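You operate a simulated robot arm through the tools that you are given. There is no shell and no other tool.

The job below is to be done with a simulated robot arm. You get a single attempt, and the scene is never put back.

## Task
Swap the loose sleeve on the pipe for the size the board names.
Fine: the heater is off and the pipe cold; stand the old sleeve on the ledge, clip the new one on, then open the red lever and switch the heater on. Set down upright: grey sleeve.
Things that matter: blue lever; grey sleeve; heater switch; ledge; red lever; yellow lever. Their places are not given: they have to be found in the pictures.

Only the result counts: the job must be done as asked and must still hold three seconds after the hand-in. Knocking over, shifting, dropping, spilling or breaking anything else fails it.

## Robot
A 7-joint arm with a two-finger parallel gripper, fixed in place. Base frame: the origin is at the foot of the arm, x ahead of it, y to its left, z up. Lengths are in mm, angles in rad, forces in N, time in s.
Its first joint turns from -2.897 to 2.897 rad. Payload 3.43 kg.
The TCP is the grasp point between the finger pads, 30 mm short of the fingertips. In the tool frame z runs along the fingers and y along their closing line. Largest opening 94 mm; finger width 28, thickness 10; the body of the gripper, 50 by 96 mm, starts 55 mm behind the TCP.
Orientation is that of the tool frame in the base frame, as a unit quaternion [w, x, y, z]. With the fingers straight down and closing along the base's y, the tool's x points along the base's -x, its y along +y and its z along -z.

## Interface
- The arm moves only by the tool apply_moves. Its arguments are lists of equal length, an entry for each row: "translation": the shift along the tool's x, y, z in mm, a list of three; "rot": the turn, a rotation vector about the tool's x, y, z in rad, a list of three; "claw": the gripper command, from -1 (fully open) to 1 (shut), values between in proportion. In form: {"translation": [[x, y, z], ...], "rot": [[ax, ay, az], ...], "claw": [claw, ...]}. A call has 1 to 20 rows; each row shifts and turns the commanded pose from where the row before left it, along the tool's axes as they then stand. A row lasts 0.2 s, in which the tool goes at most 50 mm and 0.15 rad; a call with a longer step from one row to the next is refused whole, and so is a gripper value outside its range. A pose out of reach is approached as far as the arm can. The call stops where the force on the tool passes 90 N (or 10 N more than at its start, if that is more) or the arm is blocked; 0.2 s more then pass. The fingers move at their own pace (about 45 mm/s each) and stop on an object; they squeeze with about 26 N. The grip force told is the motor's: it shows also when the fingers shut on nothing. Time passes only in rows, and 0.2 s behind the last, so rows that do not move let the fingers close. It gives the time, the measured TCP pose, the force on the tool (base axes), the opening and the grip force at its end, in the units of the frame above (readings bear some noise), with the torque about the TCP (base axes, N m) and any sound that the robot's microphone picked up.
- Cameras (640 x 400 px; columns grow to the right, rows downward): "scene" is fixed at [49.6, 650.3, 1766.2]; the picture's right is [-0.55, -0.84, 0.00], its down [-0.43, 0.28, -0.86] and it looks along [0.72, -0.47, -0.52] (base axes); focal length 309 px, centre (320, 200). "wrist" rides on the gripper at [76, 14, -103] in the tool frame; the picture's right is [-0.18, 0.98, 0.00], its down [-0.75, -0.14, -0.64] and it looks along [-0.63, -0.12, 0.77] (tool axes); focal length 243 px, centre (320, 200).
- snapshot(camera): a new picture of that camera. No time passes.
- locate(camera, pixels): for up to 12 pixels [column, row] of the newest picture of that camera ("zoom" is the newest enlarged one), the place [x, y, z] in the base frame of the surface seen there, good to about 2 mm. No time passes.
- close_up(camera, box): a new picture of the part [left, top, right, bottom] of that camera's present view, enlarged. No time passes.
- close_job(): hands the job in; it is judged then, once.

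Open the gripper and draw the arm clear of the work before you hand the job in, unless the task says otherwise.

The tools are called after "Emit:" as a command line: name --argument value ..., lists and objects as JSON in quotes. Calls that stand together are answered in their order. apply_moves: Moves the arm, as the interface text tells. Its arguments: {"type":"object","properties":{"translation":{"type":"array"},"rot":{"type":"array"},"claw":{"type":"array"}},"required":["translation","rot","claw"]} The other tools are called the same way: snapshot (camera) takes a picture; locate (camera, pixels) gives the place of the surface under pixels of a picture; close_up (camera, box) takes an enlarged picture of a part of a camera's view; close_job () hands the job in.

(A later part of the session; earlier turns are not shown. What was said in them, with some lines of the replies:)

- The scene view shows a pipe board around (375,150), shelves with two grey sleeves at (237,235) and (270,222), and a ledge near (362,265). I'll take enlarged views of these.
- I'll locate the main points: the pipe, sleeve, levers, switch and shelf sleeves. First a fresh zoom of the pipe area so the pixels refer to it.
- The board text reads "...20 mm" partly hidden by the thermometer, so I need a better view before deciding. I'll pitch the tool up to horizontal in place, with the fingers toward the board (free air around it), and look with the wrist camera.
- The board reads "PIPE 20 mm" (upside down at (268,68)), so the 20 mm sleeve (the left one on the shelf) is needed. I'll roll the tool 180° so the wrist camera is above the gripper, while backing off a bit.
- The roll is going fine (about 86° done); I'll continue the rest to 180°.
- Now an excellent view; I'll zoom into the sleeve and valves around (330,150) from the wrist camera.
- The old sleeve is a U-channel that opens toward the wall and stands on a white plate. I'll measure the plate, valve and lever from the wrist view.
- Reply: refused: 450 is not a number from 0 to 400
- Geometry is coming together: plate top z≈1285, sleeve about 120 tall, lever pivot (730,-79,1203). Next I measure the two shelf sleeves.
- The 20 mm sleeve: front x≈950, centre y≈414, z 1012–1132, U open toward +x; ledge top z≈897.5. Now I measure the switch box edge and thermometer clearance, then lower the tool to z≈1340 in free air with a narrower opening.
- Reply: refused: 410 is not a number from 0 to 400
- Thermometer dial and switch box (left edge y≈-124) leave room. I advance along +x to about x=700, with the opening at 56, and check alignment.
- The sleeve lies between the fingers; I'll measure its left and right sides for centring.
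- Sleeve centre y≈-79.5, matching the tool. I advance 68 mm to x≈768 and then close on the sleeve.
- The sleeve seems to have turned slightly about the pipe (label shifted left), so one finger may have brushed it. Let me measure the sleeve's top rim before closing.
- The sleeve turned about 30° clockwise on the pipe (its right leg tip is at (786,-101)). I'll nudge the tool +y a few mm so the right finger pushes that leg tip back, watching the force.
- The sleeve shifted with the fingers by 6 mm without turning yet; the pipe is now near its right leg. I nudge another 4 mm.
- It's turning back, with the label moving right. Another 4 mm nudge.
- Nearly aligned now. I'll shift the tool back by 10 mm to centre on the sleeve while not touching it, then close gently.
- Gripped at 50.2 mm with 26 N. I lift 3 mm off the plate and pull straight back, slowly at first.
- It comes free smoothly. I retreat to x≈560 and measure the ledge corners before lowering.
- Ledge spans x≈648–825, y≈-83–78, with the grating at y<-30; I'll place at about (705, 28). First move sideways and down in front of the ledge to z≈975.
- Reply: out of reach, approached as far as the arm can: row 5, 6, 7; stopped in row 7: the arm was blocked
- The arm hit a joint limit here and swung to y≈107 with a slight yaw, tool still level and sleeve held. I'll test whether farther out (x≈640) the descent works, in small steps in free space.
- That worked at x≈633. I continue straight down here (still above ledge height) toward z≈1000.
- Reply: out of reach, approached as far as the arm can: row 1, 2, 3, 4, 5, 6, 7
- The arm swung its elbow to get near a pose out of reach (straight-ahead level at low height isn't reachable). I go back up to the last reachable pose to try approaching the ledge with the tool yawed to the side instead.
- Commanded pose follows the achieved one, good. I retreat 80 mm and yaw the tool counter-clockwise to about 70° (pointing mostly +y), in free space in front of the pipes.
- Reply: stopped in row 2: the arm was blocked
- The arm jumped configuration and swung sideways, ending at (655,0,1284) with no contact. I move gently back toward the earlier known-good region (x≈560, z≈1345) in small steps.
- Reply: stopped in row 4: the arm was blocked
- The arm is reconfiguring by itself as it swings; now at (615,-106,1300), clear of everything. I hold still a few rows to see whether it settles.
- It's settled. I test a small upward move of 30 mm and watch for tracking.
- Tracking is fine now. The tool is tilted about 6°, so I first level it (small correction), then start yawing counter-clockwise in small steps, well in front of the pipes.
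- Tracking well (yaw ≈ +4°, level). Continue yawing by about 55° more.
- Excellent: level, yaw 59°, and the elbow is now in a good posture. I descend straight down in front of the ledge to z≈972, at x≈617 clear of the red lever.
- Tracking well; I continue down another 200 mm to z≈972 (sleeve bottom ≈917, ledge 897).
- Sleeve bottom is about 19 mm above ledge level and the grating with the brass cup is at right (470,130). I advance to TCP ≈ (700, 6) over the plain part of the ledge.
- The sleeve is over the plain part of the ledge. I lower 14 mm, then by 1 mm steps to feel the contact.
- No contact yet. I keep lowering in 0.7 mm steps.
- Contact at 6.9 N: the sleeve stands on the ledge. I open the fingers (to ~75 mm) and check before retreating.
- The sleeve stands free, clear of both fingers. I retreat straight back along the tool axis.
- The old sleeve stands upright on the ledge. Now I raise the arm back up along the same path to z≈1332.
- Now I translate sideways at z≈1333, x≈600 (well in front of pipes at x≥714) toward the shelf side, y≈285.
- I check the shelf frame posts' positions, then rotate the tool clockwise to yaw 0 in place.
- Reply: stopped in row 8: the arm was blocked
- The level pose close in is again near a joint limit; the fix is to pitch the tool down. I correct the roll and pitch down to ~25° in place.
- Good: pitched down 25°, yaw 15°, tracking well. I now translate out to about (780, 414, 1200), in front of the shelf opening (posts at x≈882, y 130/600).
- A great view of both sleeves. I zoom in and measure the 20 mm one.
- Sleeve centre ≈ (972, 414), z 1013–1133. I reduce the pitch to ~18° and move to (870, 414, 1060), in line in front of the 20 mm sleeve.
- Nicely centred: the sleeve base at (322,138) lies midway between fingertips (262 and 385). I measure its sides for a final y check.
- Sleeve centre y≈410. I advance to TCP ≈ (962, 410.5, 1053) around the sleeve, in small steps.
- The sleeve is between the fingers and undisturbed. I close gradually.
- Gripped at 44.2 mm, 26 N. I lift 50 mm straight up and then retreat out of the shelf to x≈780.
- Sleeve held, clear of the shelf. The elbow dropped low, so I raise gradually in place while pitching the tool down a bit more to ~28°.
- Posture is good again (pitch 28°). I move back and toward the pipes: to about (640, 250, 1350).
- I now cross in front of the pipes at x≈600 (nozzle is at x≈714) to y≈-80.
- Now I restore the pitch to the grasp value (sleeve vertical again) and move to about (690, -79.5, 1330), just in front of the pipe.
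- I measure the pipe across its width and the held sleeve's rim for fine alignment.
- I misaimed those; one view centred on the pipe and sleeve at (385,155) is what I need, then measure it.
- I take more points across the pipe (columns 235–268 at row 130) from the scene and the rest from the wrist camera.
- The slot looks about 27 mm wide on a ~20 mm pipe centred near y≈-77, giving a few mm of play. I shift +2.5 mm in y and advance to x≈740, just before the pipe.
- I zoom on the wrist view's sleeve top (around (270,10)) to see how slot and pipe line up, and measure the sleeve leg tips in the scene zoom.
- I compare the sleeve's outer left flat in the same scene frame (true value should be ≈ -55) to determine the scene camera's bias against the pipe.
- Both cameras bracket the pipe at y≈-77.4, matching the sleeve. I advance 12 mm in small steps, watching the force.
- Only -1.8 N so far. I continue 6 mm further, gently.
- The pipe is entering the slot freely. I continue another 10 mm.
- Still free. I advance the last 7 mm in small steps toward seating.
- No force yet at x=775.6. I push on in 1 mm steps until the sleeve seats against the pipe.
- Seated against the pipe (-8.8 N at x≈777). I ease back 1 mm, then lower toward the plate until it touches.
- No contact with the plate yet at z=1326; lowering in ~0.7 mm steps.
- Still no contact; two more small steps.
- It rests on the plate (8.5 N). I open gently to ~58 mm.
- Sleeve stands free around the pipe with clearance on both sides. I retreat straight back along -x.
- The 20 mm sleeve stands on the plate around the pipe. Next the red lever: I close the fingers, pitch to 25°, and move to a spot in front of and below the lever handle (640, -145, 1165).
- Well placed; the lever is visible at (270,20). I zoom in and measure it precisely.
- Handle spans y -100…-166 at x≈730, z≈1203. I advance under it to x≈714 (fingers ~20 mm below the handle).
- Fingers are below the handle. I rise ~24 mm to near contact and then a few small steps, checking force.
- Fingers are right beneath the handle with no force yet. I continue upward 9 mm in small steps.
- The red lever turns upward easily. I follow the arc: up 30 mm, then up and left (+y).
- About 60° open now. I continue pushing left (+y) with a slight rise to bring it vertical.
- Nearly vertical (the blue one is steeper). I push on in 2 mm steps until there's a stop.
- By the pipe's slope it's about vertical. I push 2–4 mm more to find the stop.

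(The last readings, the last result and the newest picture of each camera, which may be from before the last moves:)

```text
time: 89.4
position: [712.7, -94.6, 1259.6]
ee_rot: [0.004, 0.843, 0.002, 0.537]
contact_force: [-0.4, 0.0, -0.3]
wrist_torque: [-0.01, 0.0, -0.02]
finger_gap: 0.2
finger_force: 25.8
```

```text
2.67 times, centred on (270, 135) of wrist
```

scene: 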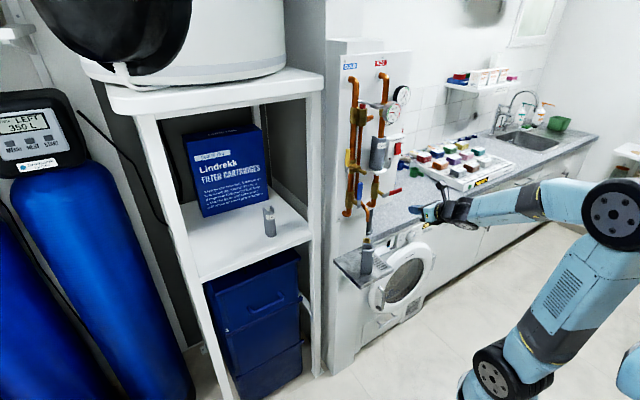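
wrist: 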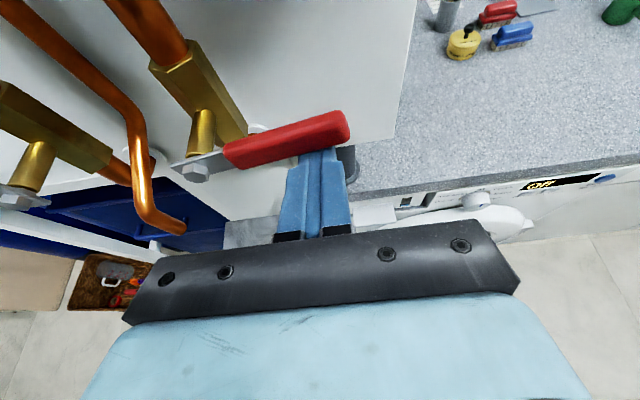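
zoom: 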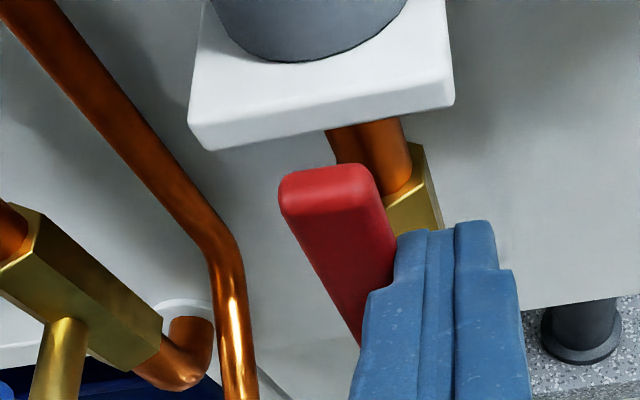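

I measure the handle's actual orientation from both views.

Emit:
locate --camera "zoom" --pixels '[[330, 185], [335, 200], [300, 200], [375, 200], [360, 280], [340, 270], [365, 320], [375, 290]]'

Emit:
close_up --camera "scene" --box '[365, 165, 415, 205]'

Emit:
locate --camera "zoom" --pixels '[[245, 100], [240, 120], [228, 170], [222, 200], [215, 230], [210, 265], [42, 110], [35, 170], [30, 200], [22, 280]]'

```text
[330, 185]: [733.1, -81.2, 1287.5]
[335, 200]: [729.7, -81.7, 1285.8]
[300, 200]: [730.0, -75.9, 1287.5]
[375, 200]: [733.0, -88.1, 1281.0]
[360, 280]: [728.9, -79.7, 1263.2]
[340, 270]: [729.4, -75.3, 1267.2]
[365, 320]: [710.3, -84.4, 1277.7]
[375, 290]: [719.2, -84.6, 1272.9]
```

```text
10.00 times, centred on (390, 185) of scene
```

zoom: 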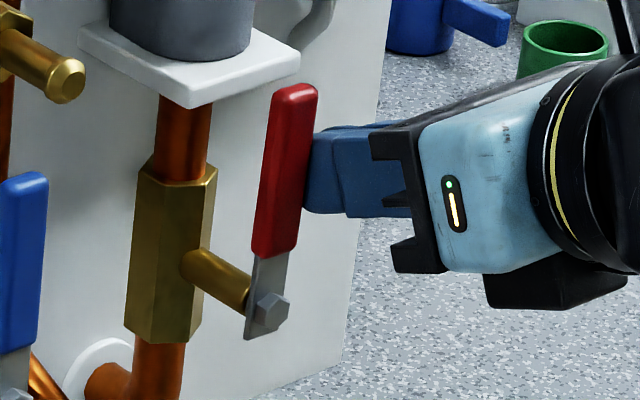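

```text
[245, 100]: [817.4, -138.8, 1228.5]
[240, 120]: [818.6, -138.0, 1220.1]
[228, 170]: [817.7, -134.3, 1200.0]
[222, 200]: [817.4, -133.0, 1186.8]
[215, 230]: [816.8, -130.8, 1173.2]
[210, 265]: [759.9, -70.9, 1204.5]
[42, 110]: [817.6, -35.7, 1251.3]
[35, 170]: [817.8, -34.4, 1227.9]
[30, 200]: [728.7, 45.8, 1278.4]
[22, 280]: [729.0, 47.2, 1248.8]
```

Emit:
locate --camera "zoom" --pixels '[[295, 92], [290, 110], [284, 150], [278, 200], [270, 245], [268, 275], [268, 312], [270, 110], [310, 110], [258, 240], [290, 240], [20, 200]]'

```text
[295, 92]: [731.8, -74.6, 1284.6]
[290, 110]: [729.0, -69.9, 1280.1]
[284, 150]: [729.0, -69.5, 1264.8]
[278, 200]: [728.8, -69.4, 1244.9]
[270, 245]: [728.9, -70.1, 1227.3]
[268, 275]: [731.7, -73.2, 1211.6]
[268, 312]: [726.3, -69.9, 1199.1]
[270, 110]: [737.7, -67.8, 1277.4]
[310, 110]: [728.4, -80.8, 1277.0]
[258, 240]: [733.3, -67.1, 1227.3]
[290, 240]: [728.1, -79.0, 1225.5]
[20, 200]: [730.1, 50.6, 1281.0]
```

The handle is within ~2° of vertical. One more 2.5 mm push toward the stop.

Emit:
apply_moves --translation '[[0, -1.2, 0], [0, -1.2, 0], [0, 0, 0]]' --rot '[[0, 0, 0], [0, 0, 0], [0, 0, 0]]' --claw '[1, 1, 1]'

Emit:
close_up --camera "scene" --box '[365, 165, 415, 205]'

Emit:
locate --camera "zoom" --pixels '[[293, 92], [308, 110], [290, 240], [268, 312], [290, 105], [272, 240]]'

```text
time: 90.2
position: [712.0, -93.9, 1260.2]
ee_rot: [0.005, 0.844, 0.002, 0.537]
contact_force: [0.7, -2.3, 1.3]
wrist_torque: [0.04, 0.01, -0.03]
finger_gap: 0.1
finger_force: 25.5
```

```text
10.00 times, centred on (390, 185) of scene
```

zoom: 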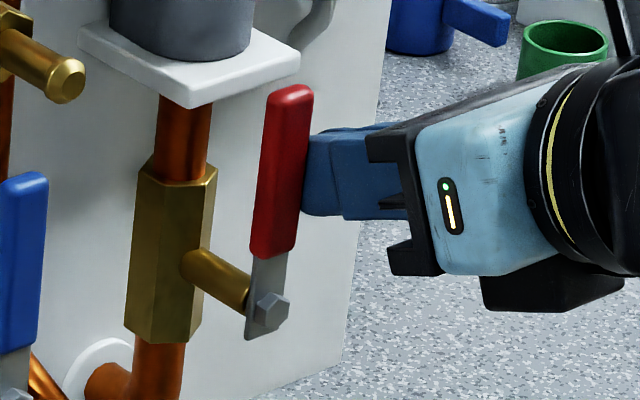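

```text
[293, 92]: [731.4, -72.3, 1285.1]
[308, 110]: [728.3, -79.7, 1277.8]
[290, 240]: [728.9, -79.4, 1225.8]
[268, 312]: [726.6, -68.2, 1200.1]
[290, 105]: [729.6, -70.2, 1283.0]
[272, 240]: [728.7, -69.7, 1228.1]
```

Vertical now and a resistance of -2.3 N appears. One more 1.5 mm push to confirm the stop.

Emit:
apply_moves --translation '[[0, -1.5, 0], [0, 0, 0]]' --rot '[[0, 0, 0], [0, 0, 0]]' --claw '[1, 1]'

```text
time: 90.8
position: [712.1, -93.8, 1259.7]
ee_rot: [0.004, 0.843, 0.002, 0.538]
contact_force: [-1.3, -9.7, 2.6]
wrist_torque: [0.09, -0.01, -0.14]
finger_gap: 0.1
finger_force: 26.0
```

Stop confirmed (-9.7 N): the red lever is fully open. I move off the handle, retreat, and go up to face the switch at (640, -165, 1332).

Emit:
apply_moves --translation '[[0, 5, 0], [0, 5, 0], [-9.9, 0, -21.1], [-9.9, 0, -21.1], [-9.9, 0, -21.1], [16.3, 15.5, -7.6], [16.3, 15.5, -7.6], [16.3, 15.5, -7.6], [16.3, 15.5, -7.6], [0, 0, 0]]' --rot '[[0, 0, 0], [0, 0, 0], [0, 0, 0], [0, 0, 0], [0, 0, 0], [0, 0, 0], [0, 0, 0], [0, 0, 0], [0, 0, 0], [0, 0, 0]]' --claw '[1, 1, 1, 1, 1, 1, 1, 1, 1, 1]'

Emit:
snapshot --camera "wrist"

Emit:
close_up --camera "scene" --box '[350, 110, 430, 210]'

```text
time: 93.0
position: [643.7, -161.7, 1332.3]
ee_rot: [0.004, 0.843, 0.002, 0.538]
contact_force: [-0.2, -0.1, 0.4]
wrist_torque: [0.02, -0.02, -0.01]
finger_gap: 0.0
finger_force: 26.0
```

```text
taken
```

wrist: 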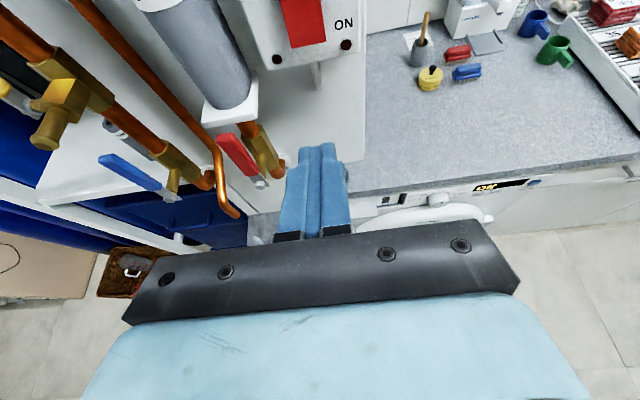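

```text
4.00 times, centred on (390, 160) of scene
```

zoom: 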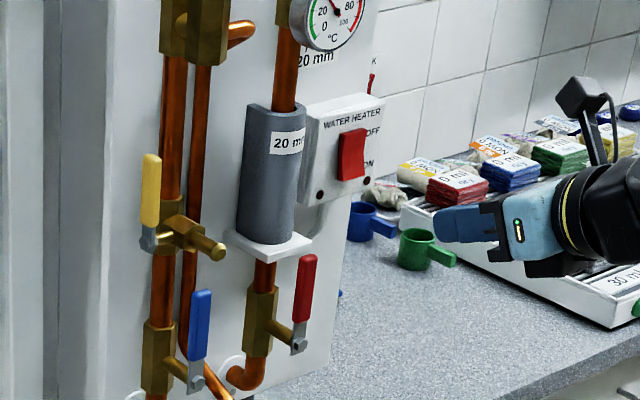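

The lever stays upright. I measure the red rocker in both views.

Emit:
locate --camera "wrist" --pixels '[[305, 40], [305, 20], [305, 5], [290, 40], [322, 38], [277, 60], [345, 45], [300, 62]]'

Emit:
locate --camera "zoom" --pixels '[[351, 172], [351, 155], [351, 138], [342, 172], [361, 170], [335, 190], [372, 165]]'

Emit:
close_up --camera "wrist" --box '[230, 0, 380, 80]'

```text
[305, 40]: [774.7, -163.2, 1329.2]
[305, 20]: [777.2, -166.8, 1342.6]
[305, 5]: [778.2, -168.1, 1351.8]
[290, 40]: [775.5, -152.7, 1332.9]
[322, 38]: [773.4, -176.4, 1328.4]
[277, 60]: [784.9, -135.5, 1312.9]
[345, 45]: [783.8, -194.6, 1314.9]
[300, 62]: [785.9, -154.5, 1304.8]
```

```text
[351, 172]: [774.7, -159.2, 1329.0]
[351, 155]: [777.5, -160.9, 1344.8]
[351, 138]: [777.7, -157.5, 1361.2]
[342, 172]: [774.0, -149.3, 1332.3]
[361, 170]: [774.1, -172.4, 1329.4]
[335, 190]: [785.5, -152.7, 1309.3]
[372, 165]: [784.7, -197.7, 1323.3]
```

```text
4.27 times, centred on (305, 40) of wrist
```

zoom: 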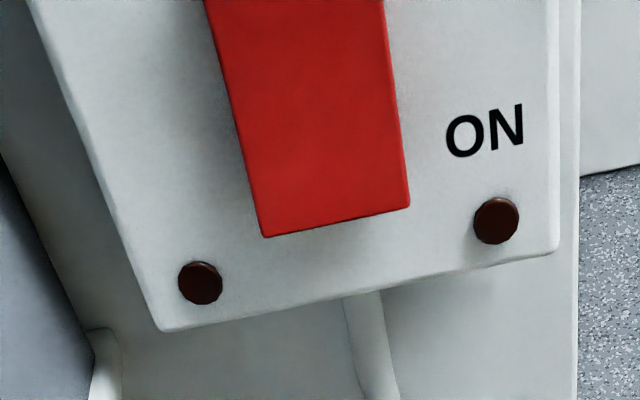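

Rocker's lower (ON) end is at (774.5, -163, 1330). I advance to x≈734 (finger's leading edge ~7 mm short of it).

Emit:
apply_moves --translation '[[12.7, 0.5, 27.2], [12.7, 0.5, 27.2], [12.7, 0, 27.2], [0, 0, 0]]' --rot '[[0, 0, 0], [0, 0, 0], [0, 0, 0], [0, 0, 0]]' --claw '[1, 1, 1, 1]'

Emit:
snapshot --camera "wrist"

Emit:
close_up --camera "scene" --box '[380, 120, 430, 170]'

```text
time: 94.0
position: [734.2, -162.6, 1332.5]
ee_rot: [0.004, 0.843, 0.002, 0.538]
contact_force: [-0.3, 0.2, 0.6]
wrist_torque: [0.0, -0.03, 0.03]
finger_gap: 0.0
finger_force: 26.2
```

```text
taken
```

wrist: 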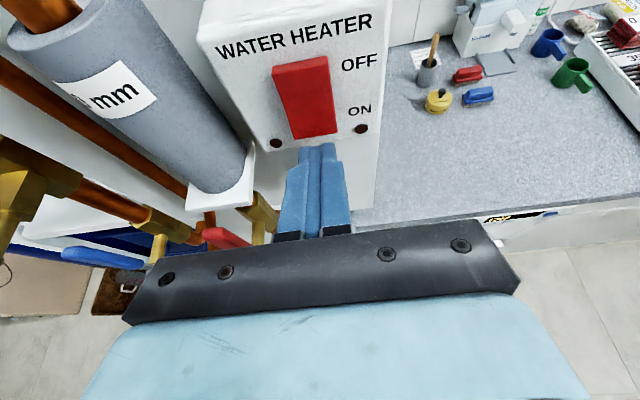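

```text
8.00 times, centred on (405, 145) of scene
```

zoom: 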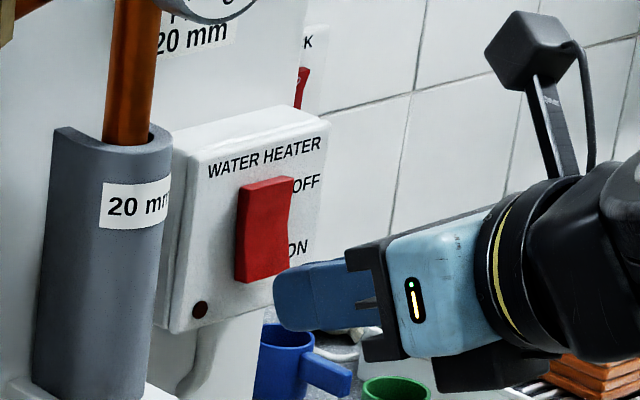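

The rounded fingertip looks slightly low relative to the rocker's end; I raise 6 mm and approach in small steps.

Emit:
apply_moves --translation '[[5.4, 0, -2.5], [1.7, 0, 3.6], [0.85, 0, 1.8], [0.85, 0, 1.8], [0, 0, 0]]' --rot '[[0, 0, 0], [0, 0, 0], [0, 0, 0], [0, 0, 0], [0, 0, 0]]' --claw '[1, 1, 1, 1, 1]'

Emit:
close_up --camera "scene" --box '[380, 120, 430, 170]'

Emit:
close_up --camera "wrist" --box '[220, 30, 420, 170]'

```text
time: 95.2
position: [741.9, -164.1, 1337.7]
ee_rot: [0.004, 0.843, 0.002, 0.537]
contact_force: [0.3, -0.1, -0.2]
wrist_torque: [0.02, -0.01, -0.01]
finger_gap: 0.0
finger_force: 26.0
```

```text
8.00 times, centred on (405, 145) of scene
```

zoom: 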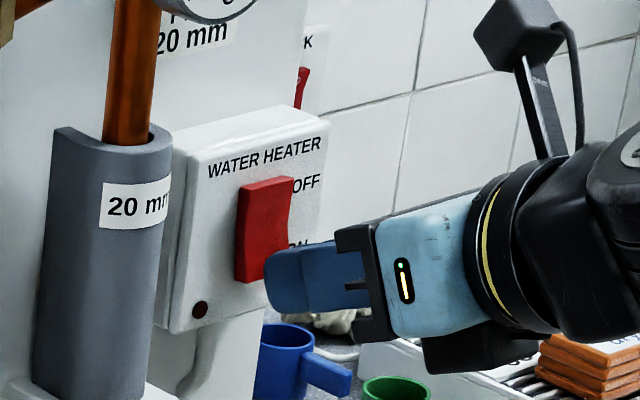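

```text
2.86 times, centred on (320, 100) of wrist
```

zoom: 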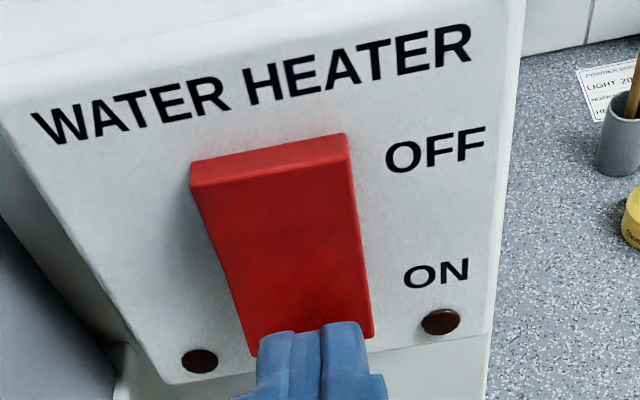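

The fingertip is right in front of the rocker's ON end. I press forward in 1.5 mm steps.

Emit:
apply_moves --translation '[[0.63, 0, 1.36], [0.63, 0, 1.36], [0.63, 0, 1.36], [0, 0, 0]]' --rot '[[0, 0, 0], [0, 0, 0], [0, 0, 0], [0, 0, 0]]' --claw '[1, 1, 1, 1]'

Emit:
close_up --camera "wrist" --box '[220, 30, 420, 170]'

```text
time: 96.2
position: [744.0, -164.5, 1337.8]
ee_rot: [0.003, 0.844, 0.003, 0.536]
contact_force: [-32.2, 4.8, -12.1]
wrist_torque: [-0.31, 0.42, 0.12]
finger_gap: 0.0
finger_force: 25.9
```

```text
2.86 times, centred on (320, 100) of wrist
```

zoom: 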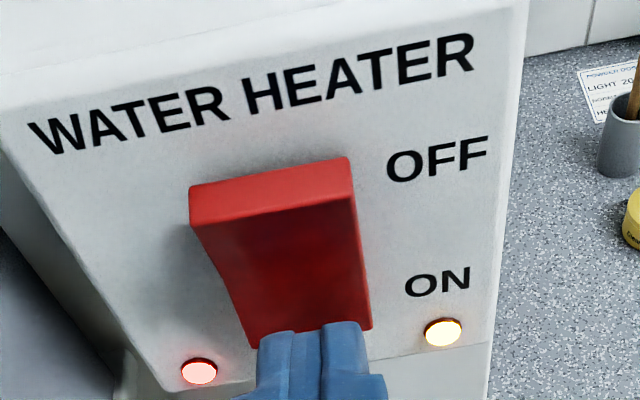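

The rocker has flipped to ON and both lamps are lit. I retreat straight back from the switch.

Emit:
apply_moves --translation '[[-2.1, 0, -4.5], [-8.5, 0, -18.1], [-12.7, 0, -27.2], [-12.7, 0, -27.2], [-12.7, 0, -27.2], [0, 0, 0]]' --rot '[[0, 0, 0], [0, 0, 0], [0, 0, 0], [0, 0, 0], [0, 0, 0], [0, 0, 0]]' --claw '[1, 1, 1, 1, 1, 1]'

Emit:
snapshot --camera "wrist"

Emit:
snapshot --camera "scene"

Emit:
close_up --camera "scene" --box '[335, 60, 435, 160]'

Emit:
close_up --camera "scene" --box '[335, 150, 435, 280]'

```text
time: 97.6
position: [630.4, -163.5, 1337.4]
ee_rot: [0.004, 0.844, 0.002, 0.537]
contact_force: [-0.2, 0.1, 0.6]
wrist_torque: [0.03, 0.01, 0.04]
finger_gap: 0.0
finger_force: 25.5
```

```text
taken
```

wrist: 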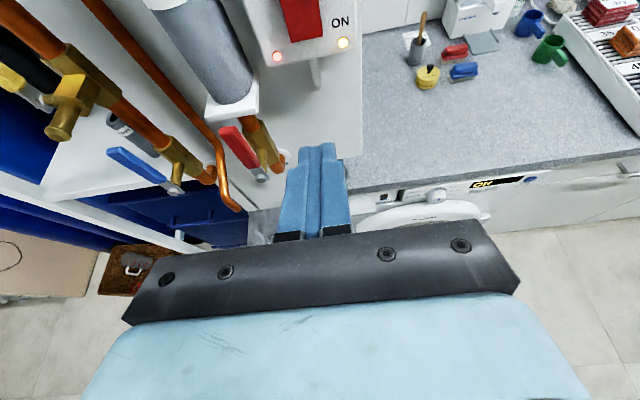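

```text
taken
```

scene: 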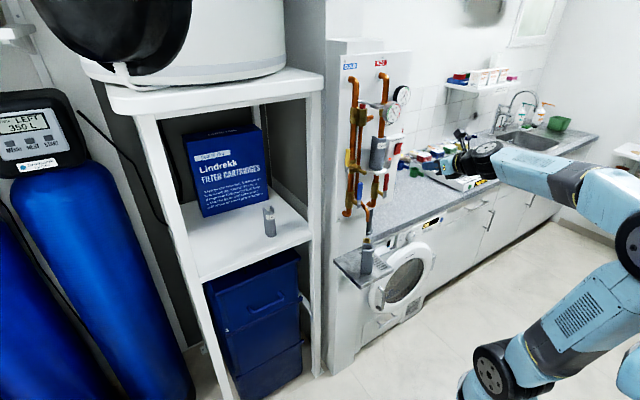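

```text
4.00 times, centred on (385, 110) of scene
```

zoom: 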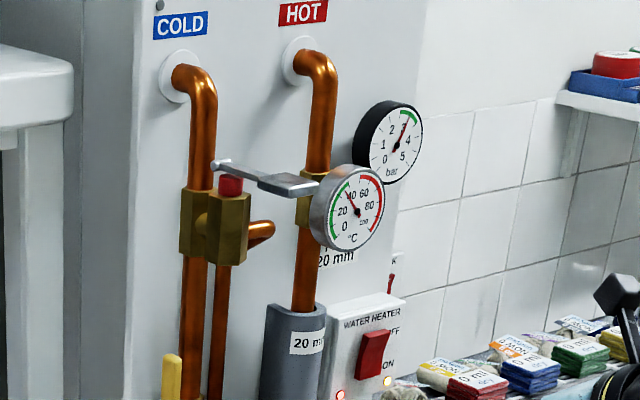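

```text
3.08 times, centred on (385, 215) of scene
```

zoom: 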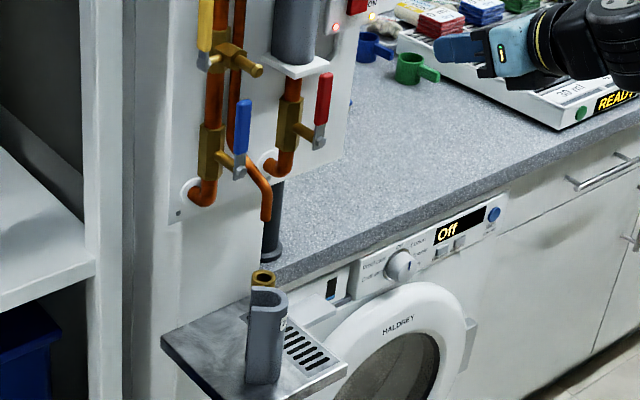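

All looks right: new sleeve on the pipe, red lever upright, lamps lit, old sleeve upright on the ledge. I draw back a bit more and open the gripper.

Emit:
apply_moves --translation '[[0, 0, -25], [0, 0, -25], [0, 0, 0], [0, 0, 0], [0, 0, 0]]' --rot '[[0, 0, 0], [0, 0, 0], [0, 0, 0], [0, 0, 0], [0, 0, 0]]' --claw '[1, 0, -1, -1, -1]'

Emit:
close_up --camera "scene" --box '[335, 110, 435, 210]'

```text
time: 98.8
position: [586.3, -164.2, 1358.6]
ee_rot: [0.004, 0.844, 0.002, 0.537]
contact_force: [0.2, 0.2, 0.6]
wrist_torque: [0.03, 0.0, 0.03]
finger_gap: 85.2
finger_force: 0.1
```

```text
4.00 times, centred on (385, 160) of scene
```

zoom: 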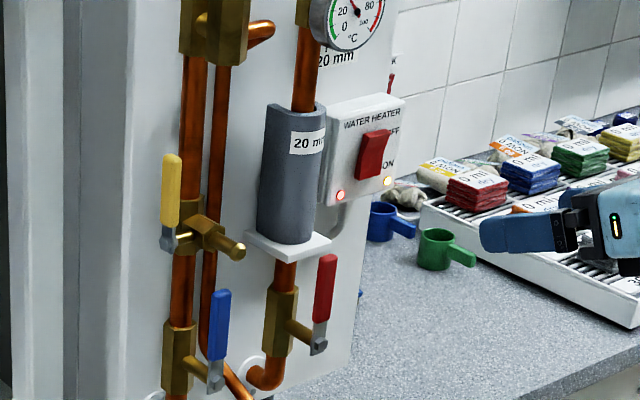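

The sleeve is around the pipe on its plate, the lever is open, the heater is on, and the gripper is open and clear. Handing in.

Emit:
close_job

```text
The job is handed in.
```

The sleeve swap is done and I've handed the job in; no result has come back yet. The last pictures before the hand-in showed everything in place:

- **Size:** the board reads "PIPE 20 mm", so the 20 mm sleeve is on. It sits on the white plate around the hot pipe, pushed fully against it.
- **Old sleeve:** the 25 mm one stands upright on the plain part of the ledge, clear of the grating and the brass cup.
- **Red lever:** turned up to its stop, in line with the pipe.
- **Heater:** switched on, with both lamps lit and the thermometer rising.

**Unplanned contact:** while I was reaching for the old sleeve, a finger turned it about 30° on the pipe. I nudged it back into line before gripping it.

**Arm swings:** carrying the old sleeve toward the ledge, the arm hit its limits and swung sideways several times. The force readings stayed low and nothing was touched.

The 15 mm sleeve, the blue and yellow levers and everything else were left as they were. The gripper is open and clear of the pipes.
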